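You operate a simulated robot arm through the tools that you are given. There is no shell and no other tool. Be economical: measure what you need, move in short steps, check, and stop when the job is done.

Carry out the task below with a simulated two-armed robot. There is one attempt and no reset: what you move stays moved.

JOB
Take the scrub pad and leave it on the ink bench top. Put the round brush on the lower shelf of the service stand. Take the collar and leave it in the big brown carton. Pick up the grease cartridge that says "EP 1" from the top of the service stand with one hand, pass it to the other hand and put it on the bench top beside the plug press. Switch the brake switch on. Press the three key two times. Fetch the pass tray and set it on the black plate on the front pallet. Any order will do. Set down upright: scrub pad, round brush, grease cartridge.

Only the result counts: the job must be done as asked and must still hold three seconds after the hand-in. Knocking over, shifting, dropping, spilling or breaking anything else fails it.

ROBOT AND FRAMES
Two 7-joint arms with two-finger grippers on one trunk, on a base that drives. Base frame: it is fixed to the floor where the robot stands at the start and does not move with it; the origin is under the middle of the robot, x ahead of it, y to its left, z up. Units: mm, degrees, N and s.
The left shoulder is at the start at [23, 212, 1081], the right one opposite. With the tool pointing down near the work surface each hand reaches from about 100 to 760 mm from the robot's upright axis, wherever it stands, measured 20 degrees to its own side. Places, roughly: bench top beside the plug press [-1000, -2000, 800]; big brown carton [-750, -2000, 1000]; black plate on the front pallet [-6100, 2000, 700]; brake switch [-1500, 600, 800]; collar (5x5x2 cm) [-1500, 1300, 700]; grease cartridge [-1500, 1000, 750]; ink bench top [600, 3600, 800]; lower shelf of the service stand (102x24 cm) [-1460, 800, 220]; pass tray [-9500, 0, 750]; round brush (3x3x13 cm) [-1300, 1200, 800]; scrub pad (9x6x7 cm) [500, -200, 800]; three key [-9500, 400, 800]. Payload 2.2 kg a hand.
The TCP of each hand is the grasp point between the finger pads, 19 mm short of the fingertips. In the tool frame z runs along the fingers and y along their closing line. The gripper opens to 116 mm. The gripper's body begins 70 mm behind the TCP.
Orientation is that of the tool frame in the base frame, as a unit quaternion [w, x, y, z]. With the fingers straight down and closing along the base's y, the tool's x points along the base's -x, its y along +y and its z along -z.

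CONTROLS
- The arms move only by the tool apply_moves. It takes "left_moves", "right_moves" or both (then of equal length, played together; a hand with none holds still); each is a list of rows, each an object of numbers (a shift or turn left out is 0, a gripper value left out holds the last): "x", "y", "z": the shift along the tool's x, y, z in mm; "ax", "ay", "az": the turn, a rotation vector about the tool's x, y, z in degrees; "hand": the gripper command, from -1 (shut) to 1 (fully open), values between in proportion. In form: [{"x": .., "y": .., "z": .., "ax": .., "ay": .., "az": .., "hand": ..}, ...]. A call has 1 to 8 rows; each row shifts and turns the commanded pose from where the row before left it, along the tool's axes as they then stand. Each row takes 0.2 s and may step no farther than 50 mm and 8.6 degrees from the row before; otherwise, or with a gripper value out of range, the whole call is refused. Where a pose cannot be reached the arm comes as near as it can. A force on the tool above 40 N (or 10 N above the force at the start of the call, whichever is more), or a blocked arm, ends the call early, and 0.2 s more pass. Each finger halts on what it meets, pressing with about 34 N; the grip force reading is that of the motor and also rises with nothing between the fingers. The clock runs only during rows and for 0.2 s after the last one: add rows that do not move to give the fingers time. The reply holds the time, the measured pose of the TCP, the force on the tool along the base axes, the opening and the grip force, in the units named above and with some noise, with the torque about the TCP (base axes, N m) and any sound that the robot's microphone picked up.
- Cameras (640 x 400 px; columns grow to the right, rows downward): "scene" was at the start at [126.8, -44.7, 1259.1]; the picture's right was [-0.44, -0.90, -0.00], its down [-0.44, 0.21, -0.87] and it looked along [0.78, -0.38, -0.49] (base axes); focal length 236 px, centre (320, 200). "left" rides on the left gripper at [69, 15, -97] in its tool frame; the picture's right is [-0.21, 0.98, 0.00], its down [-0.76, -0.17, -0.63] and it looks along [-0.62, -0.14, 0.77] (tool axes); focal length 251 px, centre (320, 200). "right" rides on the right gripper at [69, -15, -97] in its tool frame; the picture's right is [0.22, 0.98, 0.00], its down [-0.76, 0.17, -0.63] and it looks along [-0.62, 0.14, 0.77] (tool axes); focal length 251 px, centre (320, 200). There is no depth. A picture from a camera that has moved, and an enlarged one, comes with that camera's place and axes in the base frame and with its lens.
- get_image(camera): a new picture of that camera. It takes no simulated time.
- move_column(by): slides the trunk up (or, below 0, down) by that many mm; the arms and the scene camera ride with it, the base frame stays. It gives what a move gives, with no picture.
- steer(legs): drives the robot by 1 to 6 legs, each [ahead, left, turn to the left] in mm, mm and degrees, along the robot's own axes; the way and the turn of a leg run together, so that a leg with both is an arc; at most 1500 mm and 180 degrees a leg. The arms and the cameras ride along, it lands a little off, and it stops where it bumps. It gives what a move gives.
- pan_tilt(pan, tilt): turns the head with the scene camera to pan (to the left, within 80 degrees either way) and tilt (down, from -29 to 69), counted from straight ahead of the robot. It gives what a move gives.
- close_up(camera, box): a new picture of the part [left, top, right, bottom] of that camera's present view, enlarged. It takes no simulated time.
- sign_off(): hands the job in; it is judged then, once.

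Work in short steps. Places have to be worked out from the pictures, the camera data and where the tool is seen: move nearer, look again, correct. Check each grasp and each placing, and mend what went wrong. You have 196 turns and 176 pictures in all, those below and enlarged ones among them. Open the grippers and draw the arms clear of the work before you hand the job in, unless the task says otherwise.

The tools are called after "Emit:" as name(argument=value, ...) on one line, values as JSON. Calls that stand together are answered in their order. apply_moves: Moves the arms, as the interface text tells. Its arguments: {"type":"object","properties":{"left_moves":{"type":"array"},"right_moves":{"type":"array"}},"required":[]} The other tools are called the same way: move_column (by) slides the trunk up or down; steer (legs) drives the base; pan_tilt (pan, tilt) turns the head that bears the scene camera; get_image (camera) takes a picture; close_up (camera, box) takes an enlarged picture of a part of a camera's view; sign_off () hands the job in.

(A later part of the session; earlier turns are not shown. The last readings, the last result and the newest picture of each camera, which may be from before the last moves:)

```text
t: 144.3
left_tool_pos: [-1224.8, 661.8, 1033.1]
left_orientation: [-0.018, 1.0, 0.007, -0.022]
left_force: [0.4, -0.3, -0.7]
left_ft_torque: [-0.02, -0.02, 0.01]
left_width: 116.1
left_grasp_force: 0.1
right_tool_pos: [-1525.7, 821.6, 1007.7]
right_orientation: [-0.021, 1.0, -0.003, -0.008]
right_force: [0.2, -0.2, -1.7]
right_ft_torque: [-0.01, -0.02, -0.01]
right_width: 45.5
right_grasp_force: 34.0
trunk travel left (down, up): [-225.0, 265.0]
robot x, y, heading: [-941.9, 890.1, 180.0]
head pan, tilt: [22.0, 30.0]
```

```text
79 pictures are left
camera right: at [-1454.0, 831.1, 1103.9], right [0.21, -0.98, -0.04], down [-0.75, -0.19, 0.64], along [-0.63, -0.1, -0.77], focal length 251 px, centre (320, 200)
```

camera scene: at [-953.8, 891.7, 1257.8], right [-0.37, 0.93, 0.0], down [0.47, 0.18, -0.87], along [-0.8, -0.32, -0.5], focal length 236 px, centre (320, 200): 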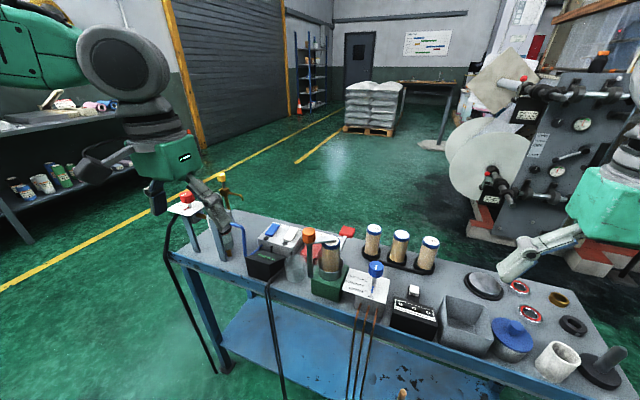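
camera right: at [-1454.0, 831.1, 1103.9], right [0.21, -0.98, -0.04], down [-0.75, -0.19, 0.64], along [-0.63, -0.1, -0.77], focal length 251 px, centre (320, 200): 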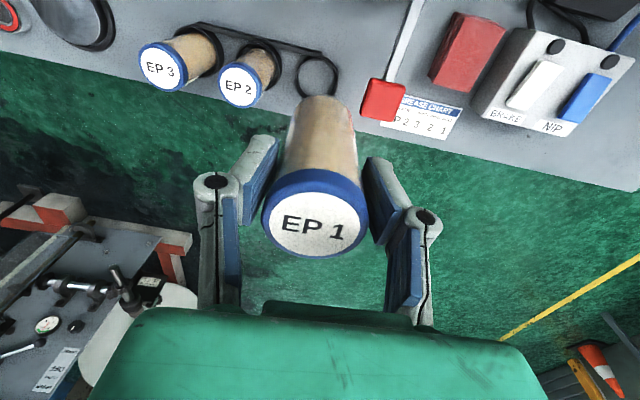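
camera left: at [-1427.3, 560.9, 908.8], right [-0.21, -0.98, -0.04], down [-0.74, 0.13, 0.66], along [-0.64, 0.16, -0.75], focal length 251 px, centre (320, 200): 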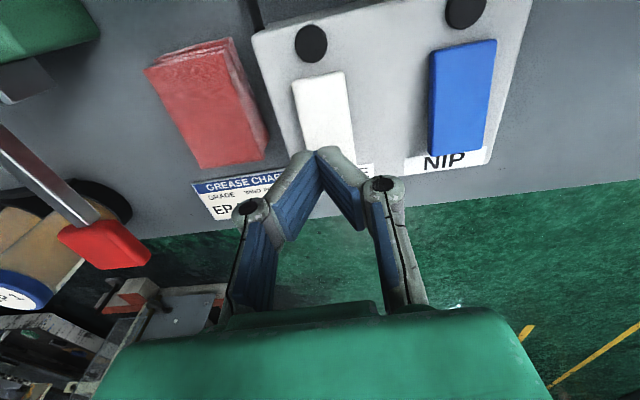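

EP 1 is held. Back away from the stand for the hand-over, and turn the left hand (yaw -90°) meanwhile.

Emit:
steer(legs=[[-450, 0, 0]])

Emit:
apply_moves(right_moves=[{"x": 25}, {"x": 25}, {"x": 25}, {"x": 25}, {"x": 25}, {"x": 10}, {}, {}], left_moves=[{"az": -8.2, "y": 10}, {"az": -8.2}, {"az": -8.2}, {"az": -8.2}, {"az": -8.2}, {"az": -8.2}, {"az": -8.2}, {"az": -8.2}])

Emit:
apply_moves(left_moves=[{"az": -8.2}, {"az": -8.2}, {"az": -8.0}, {"ay": 8.5}, {"ay": 8.5}, {"ay": 8.5}, {"ay": 8.5}, {}])

Emit:
pan_tilt(pan=0, tilt=30)

Emit:
get_image(camera="scene")

```text
t: 147.0
left_tool_pos: [-780.2, 659.0, 1032.3]
left_orientation: [-0.018, 0.999, 0.014, -0.023]
left_force: [-0.3, -0.5, 0.9]
left_ft_torque: [0.0, 0.01, 0.04]
left_width: 115.9
left_grasp_force: 0.0
right_tool_pos: [-1083.3, 813.8, 1008.7]
right_orientation: [-0.021, 1.0, 0.005, -0.01]
right_force: [-0.2, 0.1, -1.2]
right_ft_torque: [0.01, 0.01, 0.01]
right_width: 45.5
right_grasp_force: 34.1
trunk travel left (down, up): [-225.0, 265.0]
robot x, y, heading: [-497.9, 893.1, -179.2]
head pan, tilt: [22.0, 30.0]
```

```text
t: 148.2
left_tool_pos: [-774.2, 652.1, 1033.9]
left_orientation: [-0.024, 0.939, 0.342, -0.018]
left_force: [0.9, 0.2, -1.4]
left_ft_torque: [0.0, 0.03, 0.0]
left_width: 116.0
left_grasp_force: 0.0
right_tool_pos: [-958.4, 831.4, 940.1]
right_orientation: [-0.006, 0.997, -0.012, 0.08]
right_force: [0.9, 0.1, -0.3]
right_ft_torque: [-0.02, 0.0, -0.02]
right_width: 45.6
right_grasp_force: 34.3
trunk travel left (down, up): [-225.0, 265.0]
robot x, y, heading: [-497.2, 893.3, -179.2]
head pan, tilt: [22.0, 30.0]
stopped in row 5 (right hand): the arm was blocked; the commanded pose is now the measured one
```

```text
t: 150.0
left_tool_pos: [-774.3, 652.1, 1034.4]
left_orientation: [-0.182, 0.812, 0.502, 0.235]
left_force: [0.6, 1.0, 0.1]
left_ft_torque: [-0.03, 0.01, 0.01]
left_width: 116.2
left_grasp_force: 0.0
right_tool_pos: [-956.7, 829.2, 941.5]
right_orientation: [-0.004, 0.997, -0.011, 0.08]
right_force: [0.3, -0.1, -1.4]
right_ft_torque: [-0.01, -0.02, -0.02]
right_width: 45.4
right_grasp_force: 34.3
trunk travel left (down, up): [-225.0, 265.0]
robot x, y, heading: [-507.2, 891.0, -179.1]
head pan, tilt: [22.0, 30.0]
```

```text
t: 150.8
left_tool_pos: [-774.8, 651.8, 1034.2]
left_orientation: [-0.182, 0.813, 0.501, 0.235]
left_force: [0.5, -0.9, -0.2]
left_ft_torque: [0.0, 0.03, 0.01]
left_width: 115.8
left_grasp_force: 0.1
right_tool_pos: [-958.3, 830.4, 941.3]
right_orientation: [-0.004, 0.997, -0.013, 0.078]
right_force: [0.1, 0.1, -0.8]
right_ft_torque: [0.01, -0.01, -0.01]
right_width: 45.3
right_grasp_force: 33.8
trunk travel left (down, up): [-225.0, 265.0]
robot x, y, heading: [-502.4, 891.2, -179.0]
head pan, tilt: [0.0, 30.0]
```

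```text
78 pictures are left
camera scene: at [-631.7, 885.7, 1257.6], right [-0.01, 1.0, 0.0], down [0.5, 0.01, -0.86], along [-0.86, -0.01, -0.5], focal length 236 px, centre (320, 200)
```

scene: 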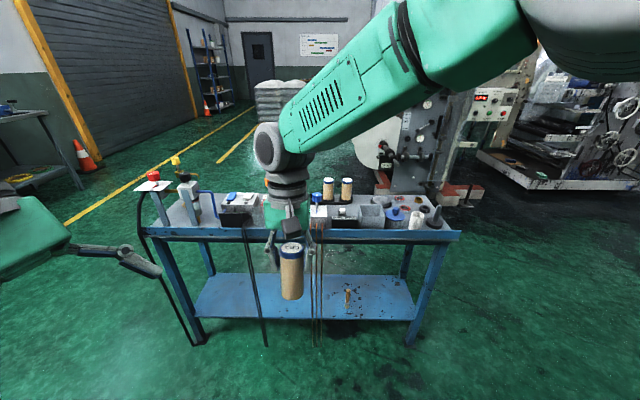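

The right hand was blocked mid-way with a small tilt; I fix the tilt, and complete the left hand's turn to a 60° side approach.

Emit:
apply_moves(left_moves=[{"az": -6.8, "ax": 4.6}, {"az": -6.8, "ax": 4.6}, {"az": -6.8, "ax": 4.6}, {"ay": 8.5}, {"ay": 8.5}, {"ay": 8.5}, {}], right_moves=[{"x": -15, "ay": -4.5}, {"x": -20, "ay": -4.5}, {"x": -10}, {}, {}, {}, {}])

Emit:
get_image(camera="scene")

Emit:
get_image(camera="left")

```text
t: 152.7
left_tool_pos: [-771.9, 655.8, 1036.1]
left_orientation: [-0.373, 0.624, 0.593, 0.346]
left_force: [0.7, -0.1, -0.2]
left_ft_torque: [0.0, 0.0, 0.06]
left_width: 115.8
left_grasp_force: 0.1
right_tool_pos: [-1013.0, 847.8, 954.5]
right_orientation: [0.019, 0.999, -0.032, 0.001]
right_force: [-0.4, -0.8, -0.7]
right_ft_torque: [-0.03, 0.0, -0.02]
right_width: 45.6
right_grasp_force: 34.0
trunk travel left (down, up): [-225.0, 265.0]
robot x, y, heading: [-502.7, 892.7, -179.3]
head pan, tilt: [0.0, 30.0]
stopped in row 7 (right hand): the arm was blocked; the commanded pose is now the measured one
```

```text
77 pictures are left
camera scene: at [-631.3, 886.1, 1257.7], right [-0.01, 1.0, 0.0], down [0.5, 0.01, -0.86], along [-0.86, -0.01, -0.5], focal length 236 px, centre (320, 200)
```

scene: 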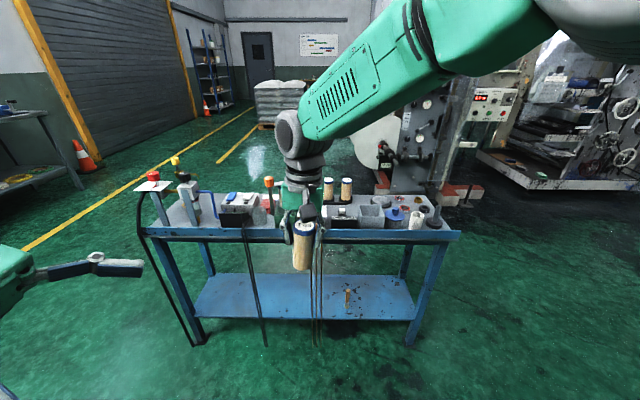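

```text
76 pictures are left
camera left: at [-751.3, 603.2, 1141.7], right [0.96, -0.12, -0.24], down [-0.2, -0.92, -0.35], along [-0.18, 0.38, -0.91], focal length 251 px, centre (320, 200)
```

left: 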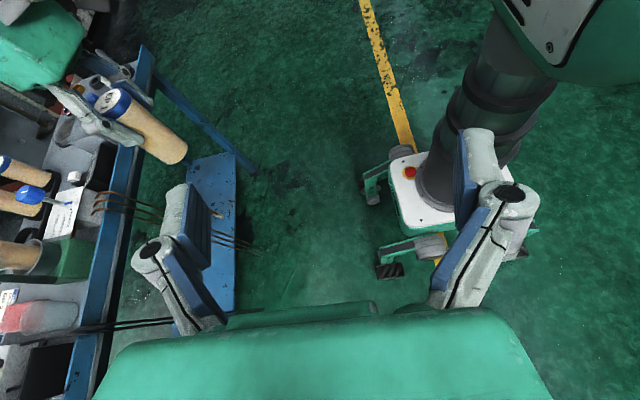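

Left hand orientation is right (fingers pointing to the robot's right, 30° down). Move it to a pre-point beside the cartridge's lower part.

Emit:
apply_moves(left_moves=[{"x": -6, "y": -40, "z": 10}, {"x": -6, "y": -40, "z": 10}, {"x": -6, "y": -40, "z": 15}, {"x": -6, "y": -40, "z": 20}, {"x": -6, "y": -40, "z": 25}, {"x": -8, "y": -38, "z": 25}, {}, {}])

Emit:
get_image(camera="scene")

Emit:
get_image(camera="left")

```text
t: 154.4
left_tool_pos: [-1011.0, 732.3, 964.6]
left_orientation: [-0.373, 0.623, 0.594, 0.347]
left_force: [0.2, 0.2, -0.2]
left_ft_torque: [0.02, -0.04, -0.03]
left_width: 116.0
left_grasp_force: 0.1
right_tool_pos: [-1016.2, 847.6, 954.2]
right_orientation: [0.021, 0.999, -0.034, 0.002]
right_force: [0.2, -0.6, -0.9]
right_ft_torque: [0.04, -0.06, 0.01]
right_width: 45.4
right_grasp_force: 34.3
trunk travel left (down, up): [-225.0, 265.0]
robot x, y, heading: [-501.0, 892.4, -178.9]
head pan, tilt: [0.0, 30.0]
```

```text
75 pictures are left
camera scene: at [-633.6, 885.7, 1257.4], right [-0.01, 1.0, 0.0], down [0.5, 0.01, -0.86], along [-0.86, -0.01, -0.5], focal length 236 px, centre (320, 200)
```

scene: 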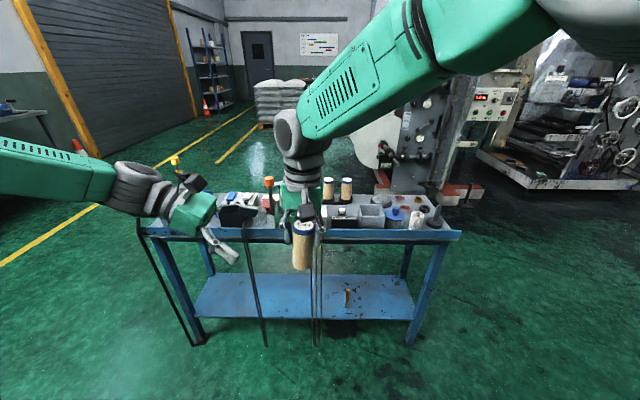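

```text
74 pictures are left
camera left: at [-990.4, 677.8, 1070.2], right [0.96, -0.12, -0.24], down [-0.2, -0.92, -0.35], along [-0.18, 0.38, -0.91], focal length 251 px, centre (320, 200)
```

left: 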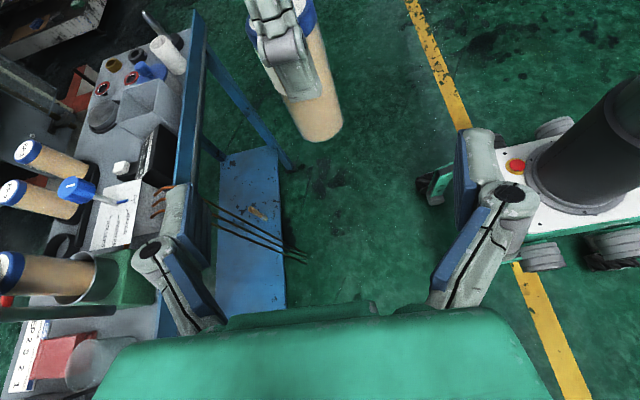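

Aligned. Advance along the tool to the cartridge.

Emit:
apply_moves(left_moves=[{"z": 30}, {"z": 30}, {"z": 30}, {"z": 20}, {"z": 15}, {}])

Emit:
get_image(camera="left")

Emit:
close_up(camera="scene", box=[180, 130, 400, 290])

```text
t: 155.8
left_tool_pos: [-1015.3, 842.6, 901.1]
left_orientation: [-0.373, 0.623, 0.594, 0.346]
left_force: [-0.1, 0.4, 0.3]
left_ft_torque: [0.01, 0.0, -0.01]
left_width: 116.1
left_grasp_force: 0.2
right_tool_pos: [-1014.5, 847.5, 954.9]
right_orientation: [0.02, 0.999, -0.034, 0.0]
right_force: [-0.1, 0.5, -2.1]
right_ft_torque: [0.02, 0.01, 0.02]
right_width: 45.7
right_grasp_force: 34.0
trunk travel left (down, up): [-225.0, 265.0]
robot x, y, heading: [-500.5, 892.7, -179.0]
head pan, tilt: [0.0, 30.0]
```

```text
73 pictures are left
camera left: at [-993.7, 787.8, 1006.8], right [0.96, -0.12, -0.24], down [-0.2, -0.92, -0.35], along [-0.18, 0.38, -0.91], focal length 251 px, centre (320, 200)
```

left: 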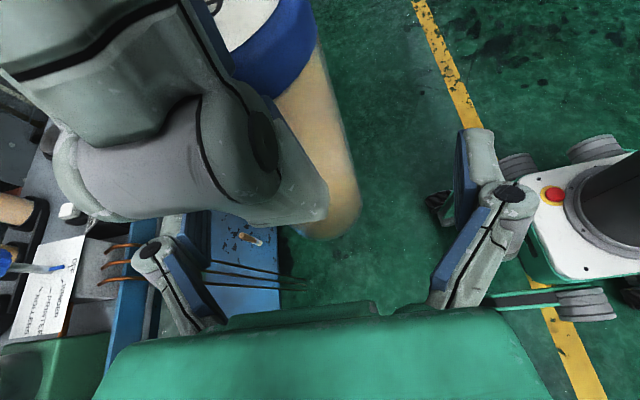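

```text
2.50 times, centred on (290, 210) of scene
camera zoom: at [-633.3, 887.2, 1257.5], right [-0.01, 1.0, 0.0], down [0.5, 0.01, -0.86], along [-0.86, -0.01, -0.5], focal length 590 px, centre (395, 175)
```

zoom: 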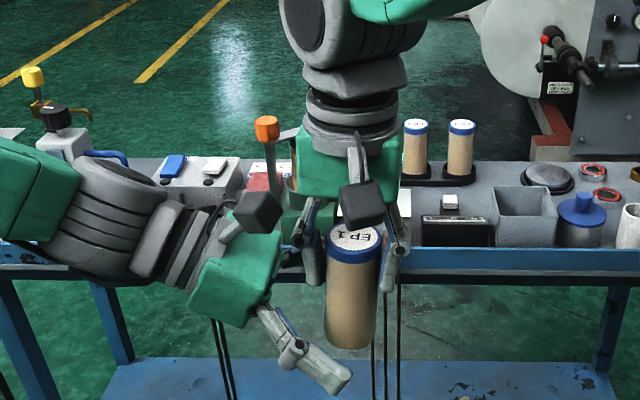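

TCP projects onto the lower body of the cartridge. Close the left hand.

Emit:
apply_moves(left_moves=[{"hand": 0}, {"hand": -1}, {"hand": -1}, {"hand": -1}, {}])

Emit:
close_up(camera="scene", box=[180, 130, 400, 290])

```text
t: 157.1
left_tool_pos: [-1014.8, 840.8, 901.7]
left_orientation: [-0.373, 0.622, 0.595, 0.345]
left_force: [-20.9, 4.1, -3.3]
left_ft_torque: [-0.09, -0.73, 0.15]
left_width: 44.5
left_grasp_force: 34.0
right_tool_pos: [-1013.5, 848.7, 953.7]
right_orientation: [0.021, 0.999, -0.033, 0.002]
right_force: [21.4, -3.1, 3.4]
right_ft_torque: [-0.11, -0.38, 0.03]
right_width: 45.3
right_grasp_force: 34.2
trunk travel left (down, up): [-225.0, 265.0]
robot x, y, heading: [-501.0, 892.4, -179.3]
head pan, tilt: [0.0, 30.0]
```

```text
2.50 times, centred on (290, 210) of scene
camera zoom: at [-633.5, 887.3, 1257.5], right [-0.01, 1.0, 0.0], down [0.5, 0.01, -0.86], along [-0.86, -0.01, -0.5], focal length 590 px, centre (395, 175)
```

zoom: 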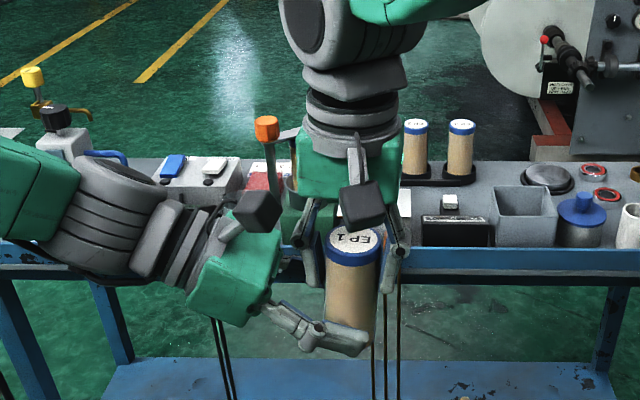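

Both hands hold it (44.5/45.3 mm). Release with the right and lift it away.

Emit:
apply_moves(right_moves=[{"hand": 0.4}, {"hand": 0.6}, {}, {"z": -25}, {"z": -35}, {"z": -40}, {"y": -30}, {}])

Emit:
close_up(camera="scene", box=[180, 130, 400, 290])

```text
t: 158.8
left_tool_pos: [-1014.9, 842.3, 900.2]
left_orientation: [-0.372, 0.623, 0.594, 0.347]
left_force: [-0.1, -0.8, 0.2]
left_ft_torque: [-0.04, 0.01, -0.03]
left_width: 43.6
left_grasp_force: 34.4
right_tool_pos: [-1011.4, 882.7, 1052.7]
right_orientation: [0.019, 0.999, -0.031, 0.002]
right_force: [0.1, 0.0, 0.1]
right_ft_torque: [-0.03, 0.01, 0.03]
right_width: 92.6
right_grasp_force: 0.1
trunk travel left (down, up): [-225.0, 265.0]
robot x, y, heading: [-502.7, 890.8, -179.1]
head pan, tilt: [0.0, 30.0]
```

```text
2.50 times, centred on (290, 210) of scene
camera zoom: at [-633.5, 889.0, 1257.4], right [-0.01, 1.0, 0.0], down [0.5, 0.01, -0.86], along [-0.86, -0.01, -0.5], focal length 590 px, centre (395, 175)
```

zoom: 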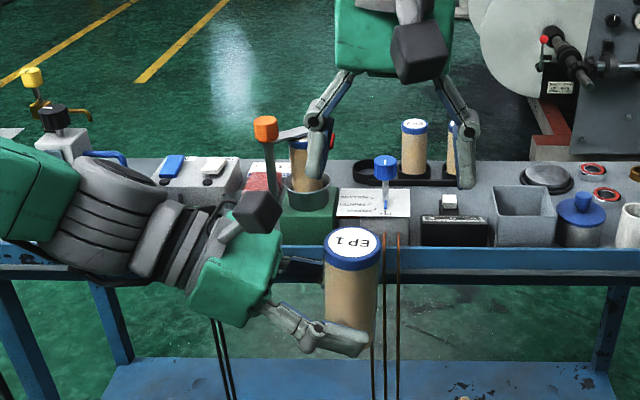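

The left hand holds EP 1 upright. Draw it back and up, then go for the collar with the right hand.

Emit:
apply_moves(left_moves=[{"y": 30, "x": 14, "z": -8}, {"y": 40, "x": 14, "z": -8}, {"y": 40, "x": 14, "z": -8}, {"y": 40, "x": 14, "z": -8}, {}])

Emit:
steer(legs=[[0, -190, 0], [375, 0, 0]])

Emit:
get_image(camera="right")

```text
t: 160.1
left_tool_pos: [-863.8, 838.4, 958.7]
left_orientation: [-0.373, 0.623, 0.594, 0.347]
left_force: [-1.4, -0.6, -2.2]
left_ft_torque: [0.0, -0.03, 0.0]
left_width: 43.6
left_grasp_force: 33.9
right_tool_pos: [-1013.1, 881.7, 1051.1]
right_orientation: [0.018, 0.999, -0.031, 0.002]
right_force: [0.4, -0.6, 0.9]
right_ft_torque: [0.0, -0.01, 0.0]
right_width: 92.8
right_grasp_force: 0.0
trunk travel left (down, up): [-225.0, 265.0]
robot x, y, heading: [-501.7, 892.1, -179.1]
head pan, tilt: [0.0, 30.0]
```

```text
t: 163.6
left_tool_pos: [-1239.8, 1030.0, 959.5]
left_orientation: [-0.37, 0.625, 0.594, 0.345]
left_force: [-0.3, 0.7, -1.5]
left_ft_torque: [-0.01, -0.04, 0.0]
left_width: 43.5
left_grasp_force: 33.5
right_tool_pos: [-1391.0, 1073.1, 1052.0]
right_orientation: [0.022, 0.999, -0.031, 0.001]
right_force: [0.3, 0.3, -0.7]
right_ft_torque: [-0.09, 0.0, 0.03]
right_width: 92.7
right_grasp_force: 0.0
trunk travel left (down, up): [-225.0, 265.0]
robot x, y, heading: [-879.2, 1075.6, -179.2]
head pan, tilt: [0.0, 30.0]
```

```text
69 pictures are left
camera right: at [-1318.2, 1087.7, 1147.4], right [0.15, -0.99, 0.04], down [-0.77, -0.09, 0.64], along [-0.62, -0.13, -0.77], focal length 251 px, centre (320, 200)
```

right: 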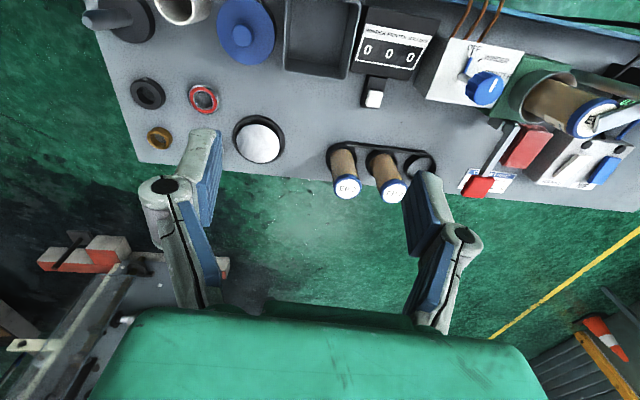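

Emit:
apply_moves(right_moves=[{"x": -14, "y": -30, "ax": 2.3}, {"x": -14, "y": -40}, {"x": -14, "y": -40}, {"x": -14, "y": -40}, {"x": -14, "y": -40}, {"x": -14, "y": -35}, {"y": -20, "z": 20}, {}])

Emit:
apply_moves(right_moves=[{"z": 30}, {"z": 40}, {"z": 40}, {}, {}, {}])

Emit:
get_image(camera="right")

```text
t: 165.4
left_tool_pos: [-1237.0, 1021.5, 960.4]
left_orientation: [-0.374, 0.624, 0.594, 0.345]
left_force: [-0.1, 0.4, -1.8]
left_ft_torque: [-0.01, 0.03, 0.03]
left_width: 43.3
left_grasp_force: 33.9
right_tool_pos: [-1455.0, 1314.6, 1033.6]
right_orientation: [-0.001, 1.0, -0.031, 0.0]
right_force: [0.0, 0.0, 0.0]
right_ft_torque: [-0.03, -0.04, -0.01]
right_width: 92.9
right_grasp_force: 0.0
trunk travel left (down, up): [-225.0, 265.0]
robot x, y, heading: [-876.4, 1079.1, -179.2]
head pan, tilt: [0.0, 30.0]
```

```text
t: 166.8
left_tool_pos: [-1237.4, 1026.8, 960.8]
left_orientation: [-0.372, 0.625, 0.594, 0.345]
left_force: [0.1, 0.5, -1.5]
left_ft_torque: [0.01, -0.02, 0.0]
left_width: 43.1
left_grasp_force: 34.1
right_tool_pos: [-1454.9, 1324.7, 921.5]
right_orientation: [0.0, 0.999, -0.033, 0.001]
right_force: [0.1, 0.2, -0.6]
right_ft_torque: [-0.04, -0.01, 0.02]
right_width: 92.8
right_grasp_force: 0.1
trunk travel left (down, up): [-225.0, 265.0]
robot x, y, heading: [-879.8, 1079.6, -179.3]
head pan, tilt: [0.0, 30.0]
```

```text
68 pictures are left
camera right: at [-1383.7, 1335.3, 1018.5], right [0.15, -0.99, 0.0], down [-0.77, -0.12, 0.63], along [-0.62, -0.1, -0.78], focal length 251 px, centre (320, 200)
```

right: 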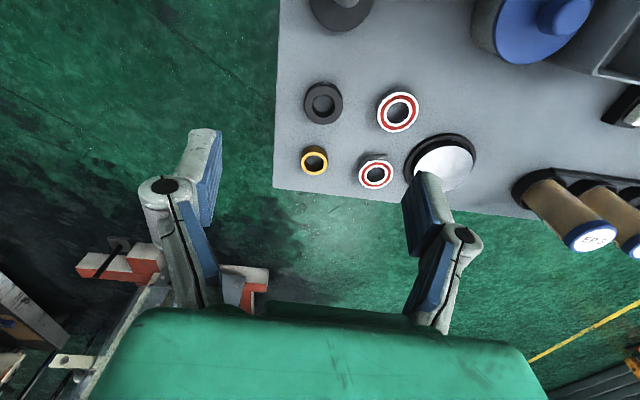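

Collar is at ≈[-1477,1319]. To keep the wrist camera away from the stamp's handle, I yaw the right hand -60°, narrow the opening, and align.

Emit:
apply_moves(right_moves=[{"x": -12, "y": 3, "az": -8.4, "hand": 0.15}, {"az": -8.5}, {"az": -8.5}, {"az": -8.5}, {"az": -8.5}, {"az": -8.5}, {"az": -8.5}, {}])

Emit:
get_image(camera="right")

```text
t: 168.6
left_tool_pos: [-1237.8, 1022.9, 961.0]
left_orientation: [-0.374, 0.623, 0.593, 0.346]
left_force: [0.2, 0.3, -1.6]
left_ft_torque: [-0.04, 0.0, 0.02]
left_width: 43.4
left_grasp_force: 33.7
right_tool_pos: [-1467.0, 1316.1, 922.5]
right_orientation: [-0.001, 0.883, 0.469, 0.002]
right_force: [-0.1, 0.5, 0.2]
right_ft_torque: [0.02, -0.01, -0.02]
right_width: 66.7
right_grasp_force: 0.0
trunk travel left (down, up): [-225.0, 265.0]
robot x, y, heading: [-876.0, 1075.8, -179.3]
head pan, tilt: [0.0, 30.0]
```

```text
67 pictures are left
camera right: at [-1440.0, 1380.1, 1019.3], right [0.93, -0.37, 0.0], down [-0.29, -0.72, 0.63], along [-0.23, -0.59, -0.78], focal length 251 px, centre (320, 200)
```

right: 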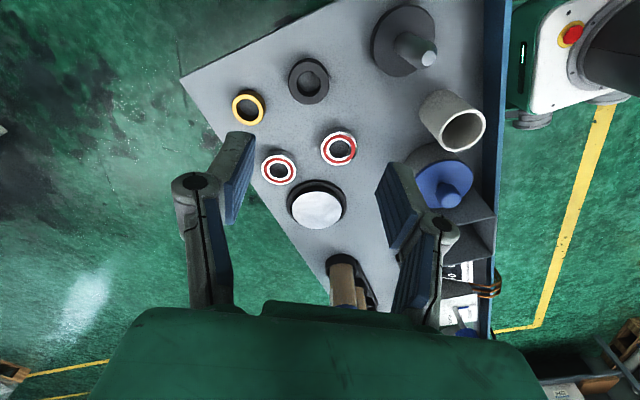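

Emit:
apply_moves(right_moves=[{"x": -3, "y": -12}, {"z": 35}, {"z": 40}, {"z": 40}, {"z": 35}, {}, {}])

Emit:
get_image(camera="right")

Emit:
close_up(camera="scene", box=[340, 130, 500, 250])

```text
t: 170.2
left_tool_pos: [-1239.4, 1022.8, 961.4]
left_orientation: [-0.373, 0.624, 0.593, 0.346]
left_force: [0.5, 0.1, -1.6]
left_ft_torque: [0.01, 0.03, 0.01]
left_width: 43.4
left_grasp_force: 34.0
right_tool_pos: [-1478.3, 1321.6, 773.0]
right_orientation: [-0.001, 0.883, 0.469, 0.001]
right_force: [-0.3, -0.1, -0.5]
right_ft_torque: [0.02, -0.02, 0.02]
right_width: 66.7
right_grasp_force: 0.0
trunk travel left (down, up): [-225.0, 265.0]
robot x, y, heading: [-877.4, 1074.3, -179.4]
head pan, tilt: [0.0, 30.0]
```

```text
66 pictures are left
camera right: at [-1451.8, 1385.7, 868.4], right [0.93, -0.37, 0.0], down [-0.29, -0.72, 0.63], along [-0.23, -0.58, -0.78], focal length 251 px, centre (320, 200)
```

right: 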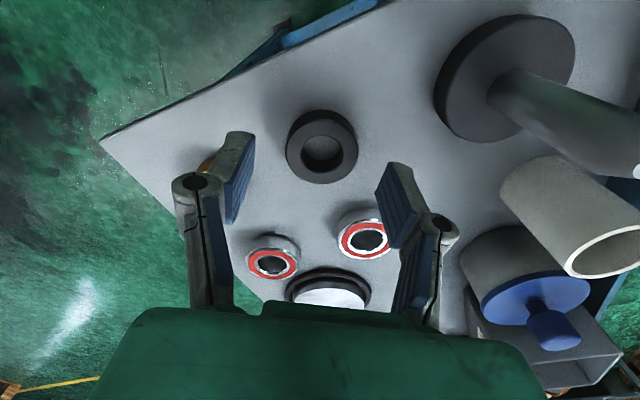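

```text
3.33 times, centred on (420, 190) of scene
camera zoom: at [-1010.5, 1073.5, 1257.4], right [-0.01, 1.0, 0.0], down [0.5, 0.01, -0.86], along [-0.86, -0.01, -0.5], focal length 787 px, centre (-13, 233)
```

zoom: 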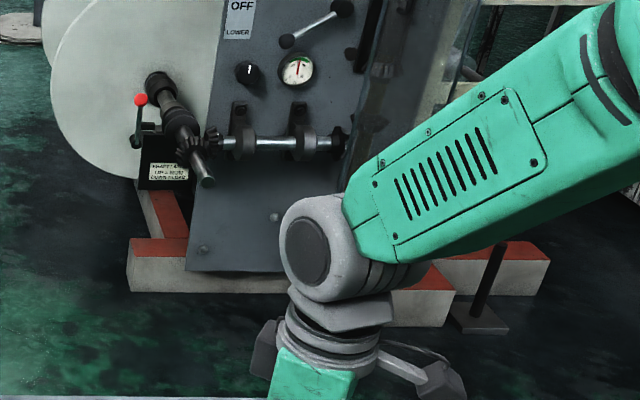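

Aligned on the collar (top z≈726). Descend the rest carefully and close.

Emit:
apply_moves(right_moves=[{"z": 20}, {"z": 12}, {"z": 6}, {}])

Emit:
get_image(camera="right")

```text
t: 171.2
left_tool_pos: [-1235.9, 1021.2, 961.7]
left_orientation: [-0.375, 0.623, 0.593, 0.345]
left_force: [0.0, -1.1, -0.4]
left_ft_torque: [0.04, -0.03, -0.03]
left_width: 43.2
left_grasp_force: 34.3
right_tool_pos: [-1479.2, 1320.3, 736.9]
right_orientation: [-0.003, 0.884, 0.468, -0.001]
right_force: [6.2, 1.7, 30.9]
right_ft_torque: [-0.1, -0.22, 0.06]
right_width: 69.5
right_grasp_force: 11.1
trunk travel left (down, up): [-225.0, 265.0]
robot x, y, heading: [-880.7, 1077.6, -179.2]
head pan, tilt: [0.0, 30.0]
```

```text
64 pictures are left
camera right: at [-1451.5, 1384.1, 834.0], right [0.93, -0.37, -0.01], down [-0.28, -0.72, 0.63], along [-0.24, -0.58, -0.78], focal length 251 px, centre (320, 200)
```

right: 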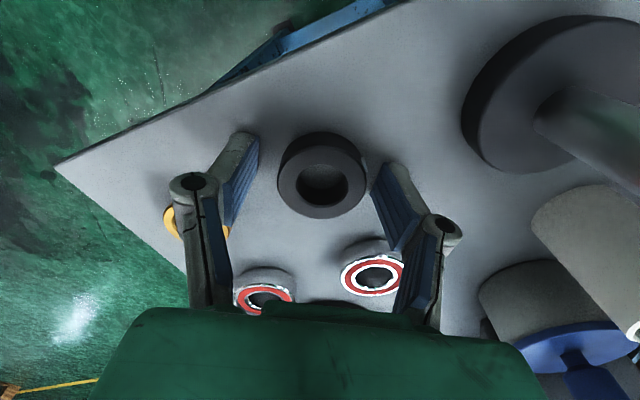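

Tips touch the table; raise 2 mm and close on the collar.

Emit:
apply_moves(right_moves=[{"z": -3}, {"hand": -1}, {"hand": -1}, {"hand": -1}, {}])

```text
t: 172.4
left_tool_pos: [-1236.3, 1023.9, 960.9]
left_orientation: [-0.374, 0.623, 0.593, 0.345]
left_force: [-0.5, 0.4, -1.1]
left_ft_torque: [0.02, 0.0, -0.01]
left_width: 43.2
left_grasp_force: 33.8
right_tool_pos: [-1481.1, 1319.9, 739.7]
right_orientation: [-0.002, 0.884, 0.467, -0.001]
right_force: [-12.9, 5.9, 26.9]
right_ft_torque: [-0.3, -0.32, -0.12]
right_width: 43.8
right_grasp_force: 33.8
trunk travel left (down, up): [-225.0, 265.0]
robot x, y, heading: [-876.7, 1080.3, -179.3]
head pan, tilt: [0.0, 30.0]
```

Gripped at 43.8 mm. Lift and check.

Emit:
apply_moves(right_moves=[{"z": -15}, {"z": -25}, {"z": -40}, {"z": -45}, {"z": -45}, {"z": -45}, {"z": -45}, {}])

Emit:
get_image(camera="right")

Emit:
get_image(camera="scene")

```text
t: 174.2
left_tool_pos: [-1237.0, 1022.5, 959.2]
left_orientation: [-0.373, 0.624, 0.594, 0.345]
left_force: [-0.2, 0.7, -2.0]
left_ft_torque: [0.02, 0.01, 0.0]
left_width: 43.0
left_grasp_force: 33.9
right_tool_pos: [-1480.7, 1319.5, 996.3]
right_orientation: [0.0, 0.884, 0.468, 0.002]
right_force: [-1.1, 0.3, -1.9]
right_ft_torque: [-0.02, -0.01, -0.01]
right_width: 43.5
right_grasp_force: 34.2
trunk travel left (down, up): [-225.0, 265.0]
robot x, y, heading: [-879.4, 1075.9, -179.4]
head pan, tilt: [0.0, 30.0]
```

```text
63 pictures are left
camera right: at [-1453.2, 1384.5, 1092.5], right [0.93, -0.37, 0.0], down [-0.29, -0.72, 0.63], along [-0.23, -0.59, -0.78], focal length 251 px, centre (320, 200)
```

right: 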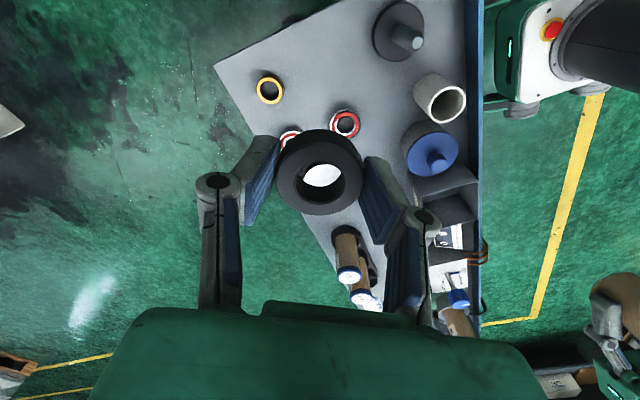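

```text
62 pictures are left
camera scene: at [-1010.7, 1073.6, 1257.3], right [-0.01, 1.0, 0.0], down [0.5, 0.01, -0.86], along [-0.86, -0.01, -0.5], focal length 236 px, centre (320, 200)
```

scene: 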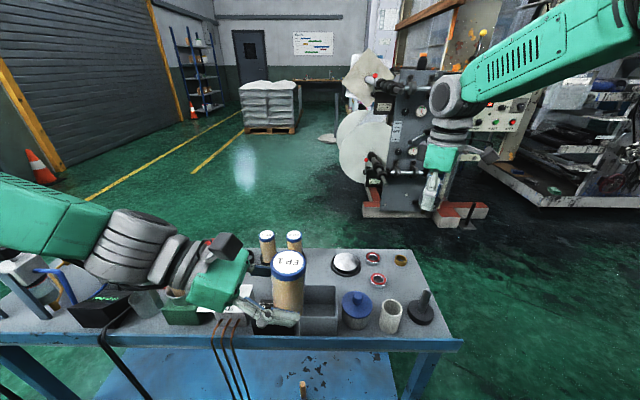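

Collar held. Retract the right hand, back off, turn toward the plug-press bench (facing -y) and drive there.

Emit:
apply_moves(right_moves=[{"z": -10, "y": 25}, {"y": 45}, {"y": 45}, {"y": 45}, {}])

Emit:
steer(legs=[[-430, 0, 0], [0, 0, 90], [1300, 0, 0], [300, 0, 0]])

Emit:
get_image(camera="scene")

```text
t: 175.4
left_tool_pos: [-1238.1, 1022.6, 960.3]
left_orientation: [-0.373, 0.623, 0.594, 0.346]
left_force: [-0.4, 0.8, -1.3]
left_ft_torque: [-0.01, 0.0, -0.05]
left_width: 43.1
left_grasp_force: 34.0
right_tool_pos: [-1349.9, 1225.0, 1005.3]
right_orientation: [0.0, 0.884, 0.467, 0.001]
right_force: [0.4, 0.6, -1.9]
right_ft_torque: [-0.01, -0.05, -0.02]
right_width: 43.5
right_grasp_force: 33.8
trunk travel left (down, up): [-225.0, 265.0]
robot x, y, heading: [-877.7, 1077.3, -179.1]
head pan, tilt: [0.0, 30.0]
```

```text
t: 189.4
left_tool_pos: [-369.0, -838.5, 960.2]
left_orientation: [-0.508, 0.019, 0.861, -0.02]
left_force: [-0.2, -0.4, -0.6]
left_ft_torque: [0.02, 0.0, 0.02]
left_width: 42.7
left_grasp_force: 34.2
right_tool_pos: [-569.6, -952.7, 1007.9]
right_orientation: [-0.001, 0.29, 0.957, 0.001]
right_force: [-1.5, -0.1, -1.7]
right_ft_torque: [0.03, 0.0, 0.0]
right_width: 43.7
right_grasp_force: 34.0
trunk travel left (down, up): [-225.0, 265.0]
robot x, y, heading: [-424.8, -482.5, -89.1]
head pan, tilt: [0.0, 30.0]
```

```text
61 pictures are left
camera scene: at [-419.2, -616.0, 1257.5], right [-1.0, -0.02, 0.0], down [-0.01, 0.5, -0.86], along [0.02, -0.86, -0.5], focal length 236 px, centre (320, 200)
```

scene: 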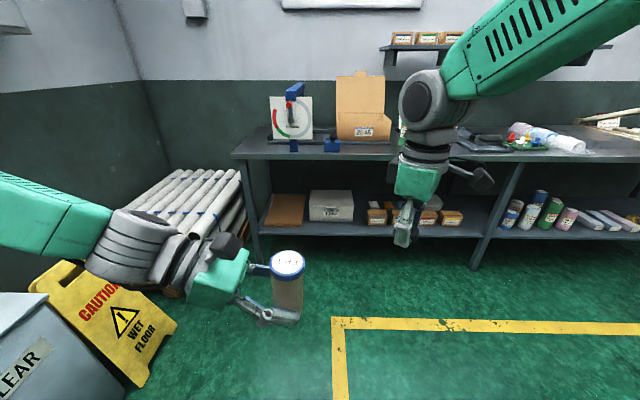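

Emit:
close_up(camera="scene", box=[240, 50, 480, 200])

Emit:
steer(legs=[[300, -250, -1]])

Emit:
pan_tilt(pan=-15, tilt=25)

Emit:
get_image(camera="scene")

```text
2.67 times, centred on (360, 125) of scene
camera zoom: at [-419.2, -616.0, 1257.5], right [-1.0, -0.02, 0.0], down [-0.01, 0.5, -0.86], along [0.02, -0.86, -0.5], focal length 630 px, centre (213, 400)
```

zoom: 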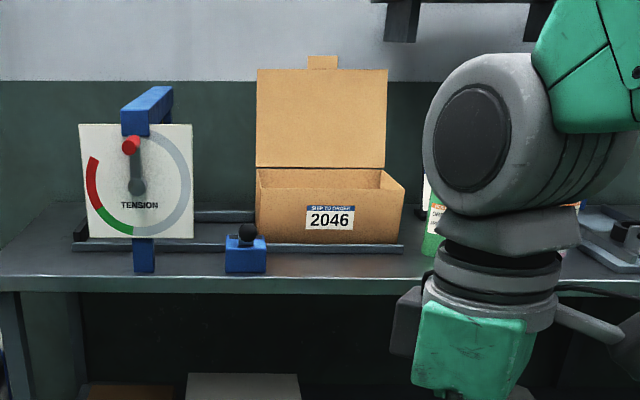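

```text
t: 191.9
left_tool_pos: [-627.9, -1138.5, 961.8]
left_orientation: [-0.509, 0.027, 0.86, -0.017]
left_force: [-0.1, 0.0, -1.5]
left_ft_torque: [0.02, -0.01, -0.02]
left_width: 43.1
left_grasp_force: 33.5
right_tool_pos: [-832.1, -1247.2, 1009.0]
right_orientation: [-0.001, 0.3, 0.954, -0.001]
right_force: [-0.1, -0.2, -1.2]
right_ft_torque: [0.02, 0.03, 0.0]
right_width: 43.7
right_grasp_force: 33.9
trunk travel left (down, up): [-225.0, 265.0]
robot x, y, heading: [-681.1, -779.7, -89.7]
head pan, tilt: [0.0, 30.0]
```

```text
t: 192.7
left_tool_pos: [-628.0, -1137.1, 962.7]
left_orientation: [-0.509, 0.028, 0.86, -0.018]
left_force: [1.0, 0.7, -1.3]
left_ft_torque: [0.02, 0.0, 0.02]
left_width: 42.5
left_grasp_force: 34.1
right_tool_pos: [-831.8, -1243.3, 1009.3]
right_orientation: [0.0, 0.3, 0.954, -0.003]
right_force: [0.0, 0.3, -1.2]
right_ft_torque: [-0.01, 0.03, -0.02]
right_width: 43.4
right_grasp_force: 33.8
trunk travel left (down, up): [-225.0, 265.0]
robot x, y, heading: [-675.2, -781.3, -89.8]
head pan, tilt: [-15.0, 25.0]
```

```text
59 pictures are left
camera scene: at [-698.0, -913.8, 1265.6], right [-0.97, 0.26, 0.0], down [0.11, 0.41, -0.9], along [-0.23, -0.87, -0.43], focal length 236 px, centre (320, 200)
```

scene: 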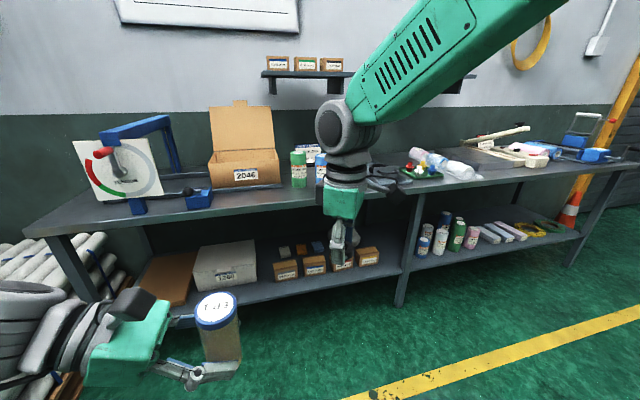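

Emit:
close_up(camera="scene", box=[200, 90, 480, 240])

Emit:
get_image(camera="right")

```text
2.29 times, centred on (340, 165) of scene
camera zoom: at [-698.0, -913.8, 1265.6], right [-0.97, 0.26, 0.0], down [0.11, 0.41, -0.9], along [-0.23, -0.87, -0.43], focal length 540 px, centre (274, 280)
```

zoom: 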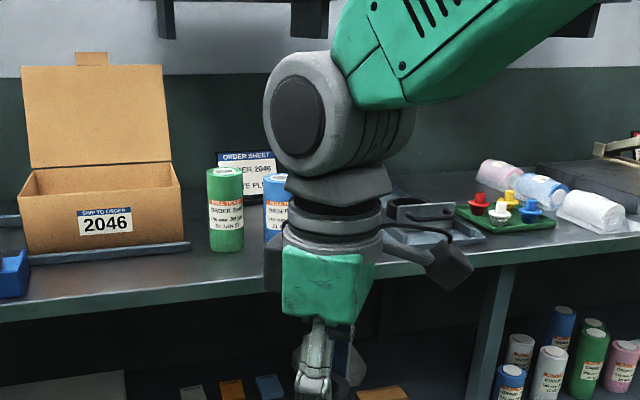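

```text
57 pictures are left
camera right: at [-895.2, -1216.7, 1106.1], right [0.38, 0.92, 0.0], down [0.72, -0.29, 0.63], along [0.58, -0.25, -0.78], focal length 251 px, centre (320, 200)
```

right: 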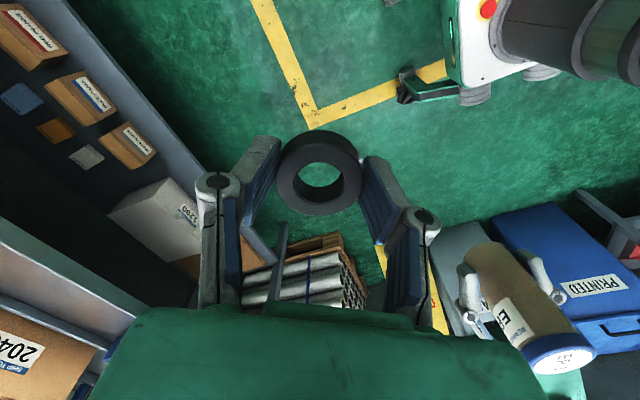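

Carton "2046" is near [-620,-2020], rim z≈970. Raise the right hand, drive so the carton is ahead of it.

Emit:
apply_moves(right_moves=[{"z": -40}, {"z": -45}, {"z": -30}, {}])

Emit:
steer(legs=[[0, 200, 0], [540, 0, 0]])

Emit:
pan_tilt(pan=-12, tilt=32)

Emit:
get_image(camera="scene")

```text
t: 193.7
left_tool_pos: [-627.8, -1136.7, 963.0]
left_orientation: [-0.509, 0.028, 0.86, -0.018]
left_force: [-1.0, 0.5, -1.0]
left_ft_torque: [0.01, 0.0, 0.0]
left_width: 42.6
left_grasp_force: 33.8
right_tool_pos: [-830.2, -1244.5, 1124.8]
right_orientation: [0.0, 0.3, 0.954, -0.003]
right_force: [0.4, 0.2, -1.7]
right_ft_torque: [-0.01, 0.0, 0.01]
right_width: 43.5
right_grasp_force: 33.8
trunk travel left (down, up): [-225.0, 265.0]
robot x, y, heading: [-677.9, -778.8, -90.0]
head pan, tilt: [-15.0, 25.0]
```

```text
t: 198.1
left_tool_pos: [-431.3, -1675.2, 964.4]
left_orientation: [-0.508, 0.034, 0.86, -0.016]
left_force: [0.0, -0.8, -1.9]
left_ft_torque: [0.0, 0.0, 0.01]
left_width: 42.4
left_grasp_force: 34.5
right_tool_pos: [-633.2, -1784.4, 1126.0]
right_orientation: [0.0, 0.304, 0.953, -0.005]
right_force: [-0.1, 0.2, -1.9]
right_ft_torque: [-0.01, 0.01, 0.03]
right_width: 43.8
right_grasp_force: 34.2
trunk travel left (down, up): [-225.0, 265.0]
robot x, y, heading: [-479.6, -1328.2, -90.3]
head pan, tilt: [-15.0, 25.0]
stopped in leg 2: the robot was blocked; the commanded pose is now the measured one
```

```text
t: 198.8
left_tool_pos: [-431.7, -1675.6, 963.4]
left_orientation: [-0.508, 0.034, 0.861, -0.016]
left_force: [-0.7, 0.4, -0.4]
left_ft_torque: [0.05, -0.03, 0.01]
left_width: 42.4
left_grasp_force: 34.1
right_tool_pos: [-635.8, -1784.7, 1128.3]
right_orientation: [0.002, 0.305, 0.952, -0.006]
right_force: [0.3, -0.5, -1.5]
right_ft_torque: [0.01, 0.0, 0.01]
right_width: 43.5
right_grasp_force: 34.2
trunk travel left (down, up): [-225.0, 265.0]
robot x, y, heading: [-480.9, -1327.8, -90.4]
head pan, tilt: [-12.0, 32.0]
```

```text
56 pictures are left
camera scene: at [-494.2, -1459.3, 1254.5], right [-0.98, 0.21, 0.0], down [0.11, 0.52, -0.85], along [-0.18, -0.83, -0.53], focal length 236 px, centre (320, 200)
```

scene: 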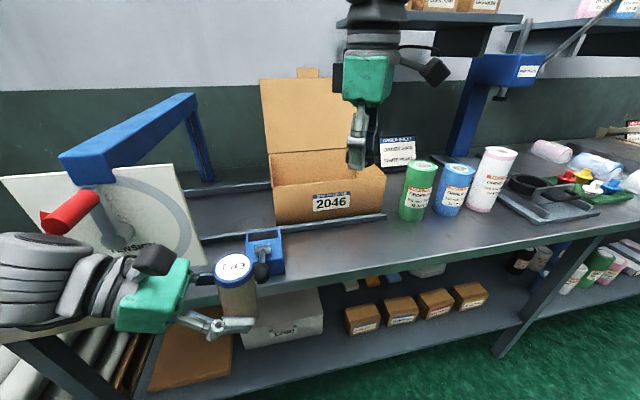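

The carton interior spans about x -490…-795, y -2015…-2230, rim z≈960. Extend the right hand over it.

Emit:
apply_moves(right_moves=[{"x": -26, "y": -38}, {"x": -26, "y": -38}, {"x": -26, "y": -38}, {"x": -26, "y": -38}, {"x": -26, "y": -38}, {"x": -26, "y": -38}, {}])

Emit:
get_image(camera="right")

Emit:
get_image(camera="scene")

```text
t: 200.3
left_tool_pos: [-433.0, -1677.1, 964.8]
left_orientation: [-0.508, 0.033, 0.861, -0.016]
left_force: [0.5, -0.1, -0.9]
left_ft_torque: [0.02, 0.01, -0.01]
left_width: 42.4
left_grasp_force: 34.2
right_tool_pos: [-659.1, -2005.7, 1107.1]
right_orientation: [0.0, 0.304, 0.953, -0.003]
right_force: [0.8, 0.1, -1.6]
right_ft_torque: [0.03, 0.02, -0.02]
right_width: 43.4
right_grasp_force: 33.8
right hand out of reach, approached as far as the arm can: row 5, 6
trunk travel left (down, up): [-225.0, 265.0]
robot x, y, heading: [-476.3, -1326.0, -90.3]
head pan, tilt: [-12.0, 32.0]
```

```text
55 pictures are left
camera right: at [-723.4, -1978.8, 1202.3], right [0.39, 0.92, -0.01], down [0.71, -0.3, 0.63], along [0.58, -0.25, -0.77], focal length 251 px, centre (320, 200)
```

right: 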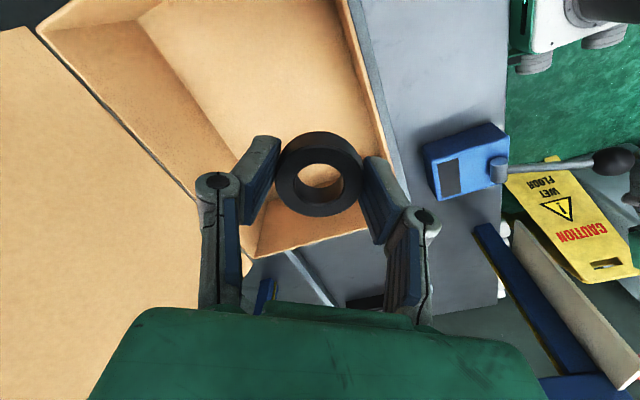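

```text
54 pictures are left
camera scene: at [-495.4, -1462.2, 1254.1], right [-0.98, 0.21, 0.0], down [0.11, 0.52, -0.84], along [-0.18, -0.82, -0.54], focal length 236 px, centre (320, 200)
```

scene: 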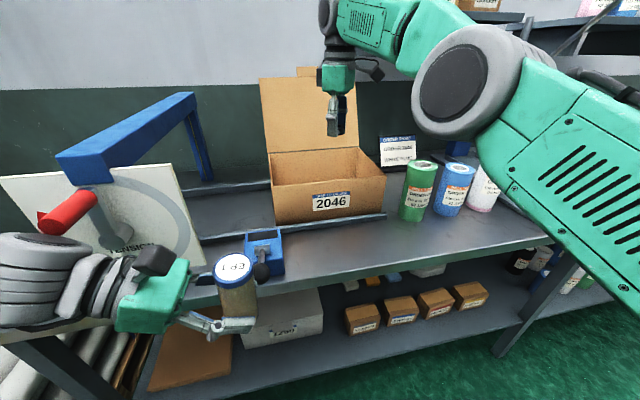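

The collar is ~48 mm inside the front rim. Lower into the carton.

Emit:
apply_moves(right_moves=[{"z": 35}, {"z": 40}, {"z": 40}, {"z": 40}, {"z": 35}, {"z": 15}, {}])

Emit:
get_image(camera="right")

Emit:
close_up(camera="scene", box=[240, 60, 440, 240])

```text
t: 201.9
left_tool_pos: [-432.7, -1675.3, 964.0]
left_orientation: [-0.508, 0.035, 0.86, -0.016]
left_force: [-0.3, 0.7, -0.6]
left_ft_torque: [0.04, 0.01, 0.03]
left_width: 42.6
left_grasp_force: 34.2
right_tool_pos: [-662.0, -2008.3, 906.4]
right_orientation: [0.002, 0.305, 0.952, -0.005]
right_force: [-0.8, -0.6, 2.4]
right_ft_torque: [0.18, -0.06, 0.0]
right_width: 43.6
right_grasp_force: 33.6
trunk travel left (down, up): [-225.0, 265.0]
robot x, y, heading: [-480.7, -1330.5, -90.4]
head pan, tilt: [-12.0, 32.0]
```

```text
53 pictures are left
camera right: at [-724.6, -1979.4, 1001.5], right [0.39, 0.92, -0.01], down [0.71, -0.3, 0.63], along [0.58, -0.26, -0.77], focal length 251 px, centre (320, 200)
```

right: 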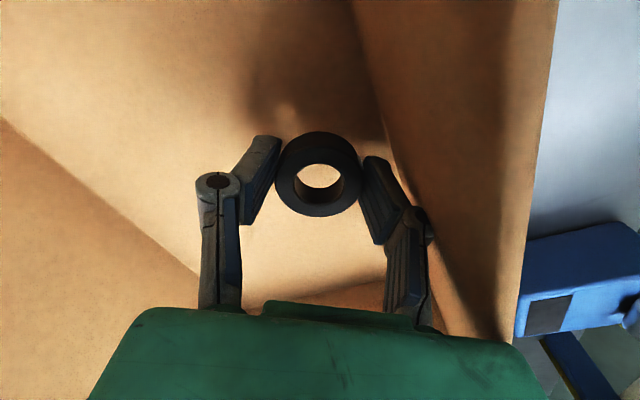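

```text
2.22 times, centred on (340, 150) of scene
camera zoom: at [-494.1, -1460.6, 1254.5], right [-0.98, 0.21, 0.0], down [0.11, 0.52, -0.85], along [-0.18, -0.83, -0.53], focal length 525 px, centre (276, 311)
```

zoom: 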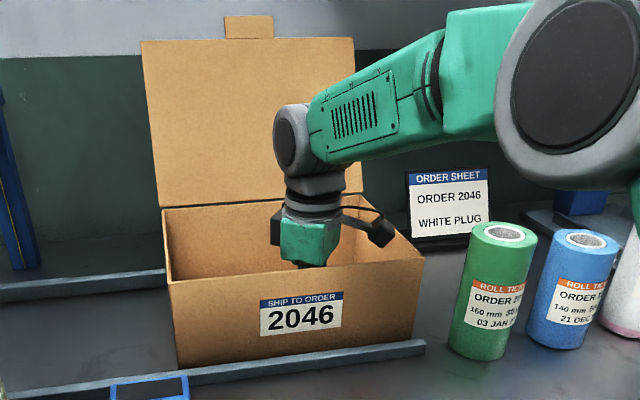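

Slight contact with the inner front wall; shift 10 mm inward and open just enough to drop the collar.

Emit:
apply_moves(right_moves=[{"x": -7, "y": -9}, {"z": 15}, {}, {"hand": -0.1}, {"hand": 0}, {}])

Emit:
get_image(camera="right")

```text
t: 202.6
left_tool_pos: [-431.8, -1673.3, 965.9]
left_orientation: [-0.508, 0.035, 0.86, -0.016]
left_force: [0.1, -0.2, -2.0]
left_ft_torque: [0.01, -0.05, 0.0]
left_width: 42.6
left_grasp_force: 34.1
right_tool_pos: [-659.7, -2023.2, 904.5]
right_orientation: [0.004, 0.305, 0.952, -0.013]
right_force: [0.0, 0.4, -1.5]
right_ft_torque: [0.03, 0.0, 0.0]
right_width: 43.5
right_grasp_force: 33.5
trunk travel left (down, up): [-225.0, 265.0]
robot x, y, heading: [-478.7, -1329.5, -90.4]
head pan, tilt: [-12.0, 32.0]
stopped in row 3 (right hand): the force on the tool passed its limit at 50 N (the readings are from after the stop); the commanded pose is now the measured one
```

```text
51 pictures are left
camera right: at [-724.1, -1992.5, 998.5], right [0.39, 0.92, -0.03], down [0.71, -0.29, 0.64], along [0.58, -0.27, -0.77], focal length 251 px, centre (320, 200)
```

right: 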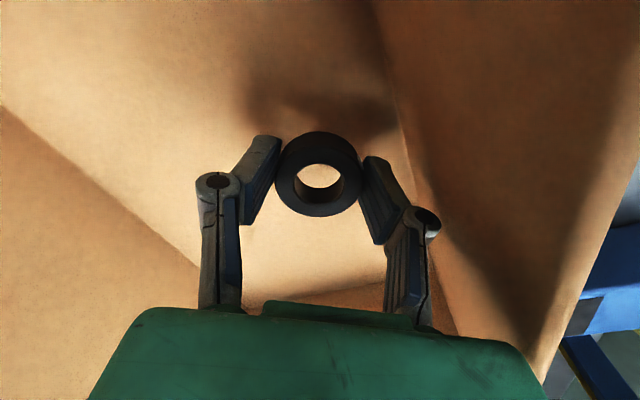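

Something touched on the way down; readings are now free. Release the collar here.

Emit:
apply_moves(right_moves=[{"hand": -0.1}, {"hand": 0.0}, {}, {}])

Emit:
apply_moves(right_moves=[{"z": -35}, {"z": -45}, {"z": -45}, {"z": -45}, {"z": -45}, {}])

Emit:
get_image(camera="right")

```text
t: 203.6
left_tool_pos: [-430.5, -1673.4, 964.7]
left_orientation: [-0.508, 0.035, 0.86, -0.017]
left_force: [-0.4, -0.8, -1.0]
left_ft_torque: [0.01, 0.04, -0.01]
left_width: 42.6
left_grasp_force: 34.4
right_tool_pos: [-660.3, -2023.9, 904.3]
right_orientation: [0.005, 0.306, 0.952, -0.015]
right_force: [-0.4, -0.2, 0.3]
right_ft_torque: [-0.03, 0.0, -0.05]
right_width: 57.9
right_grasp_force: 0.1
trunk travel left (down, up): [-225.0, 265.0]
robot x, y, heading: [-476.4, -1331.9, -90.5]
head pan, tilt: [-12.0, 32.0]
```

```text
t: 205.0
left_tool_pos: [-432.5, -1672.1, 965.9]
left_orientation: [-0.507, 0.036, 0.861, -0.018]
left_force: [-0.2, 0.2, -1.8]
left_ft_torque: [-0.01, 0.0, 0.03]
left_width: 42.1
left_grasp_force: 34.2
right_tool_pos: [-661.6, -2008.0, 1117.6]
right_orientation: [0.003, 0.305, 0.952, -0.012]
right_force: [-0.7, 1.1, -1.0]
right_ft_torque: [0.0, 0.04, -0.01]
right_width: 58.2
right_grasp_force: 0.0
right hand out of reach, approached as far as the arm can: row 5
trunk travel left (down, up): [-225.0, 265.0]
robot x, y, heading: [-478.9, -1328.0, -90.4]
head pan, tilt: [-12.0, 32.0]
```

```text
50 pictures are left
camera right: at [-726.2, -1978.2, 1211.1], right [0.39, 0.92, -0.03], down [0.71, -0.29, 0.64], along [0.58, -0.27, -0.77], focal length 251 px, centre (320, 200)
```

right: 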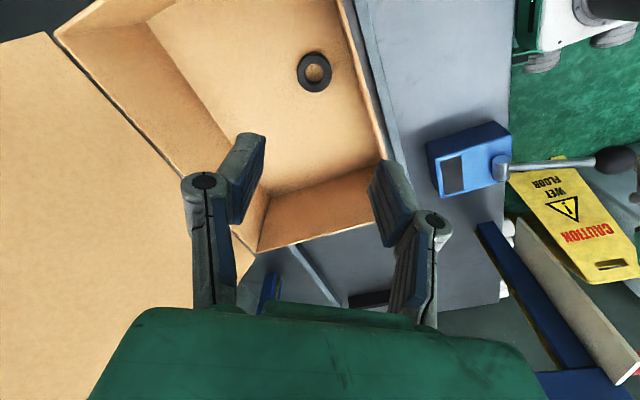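

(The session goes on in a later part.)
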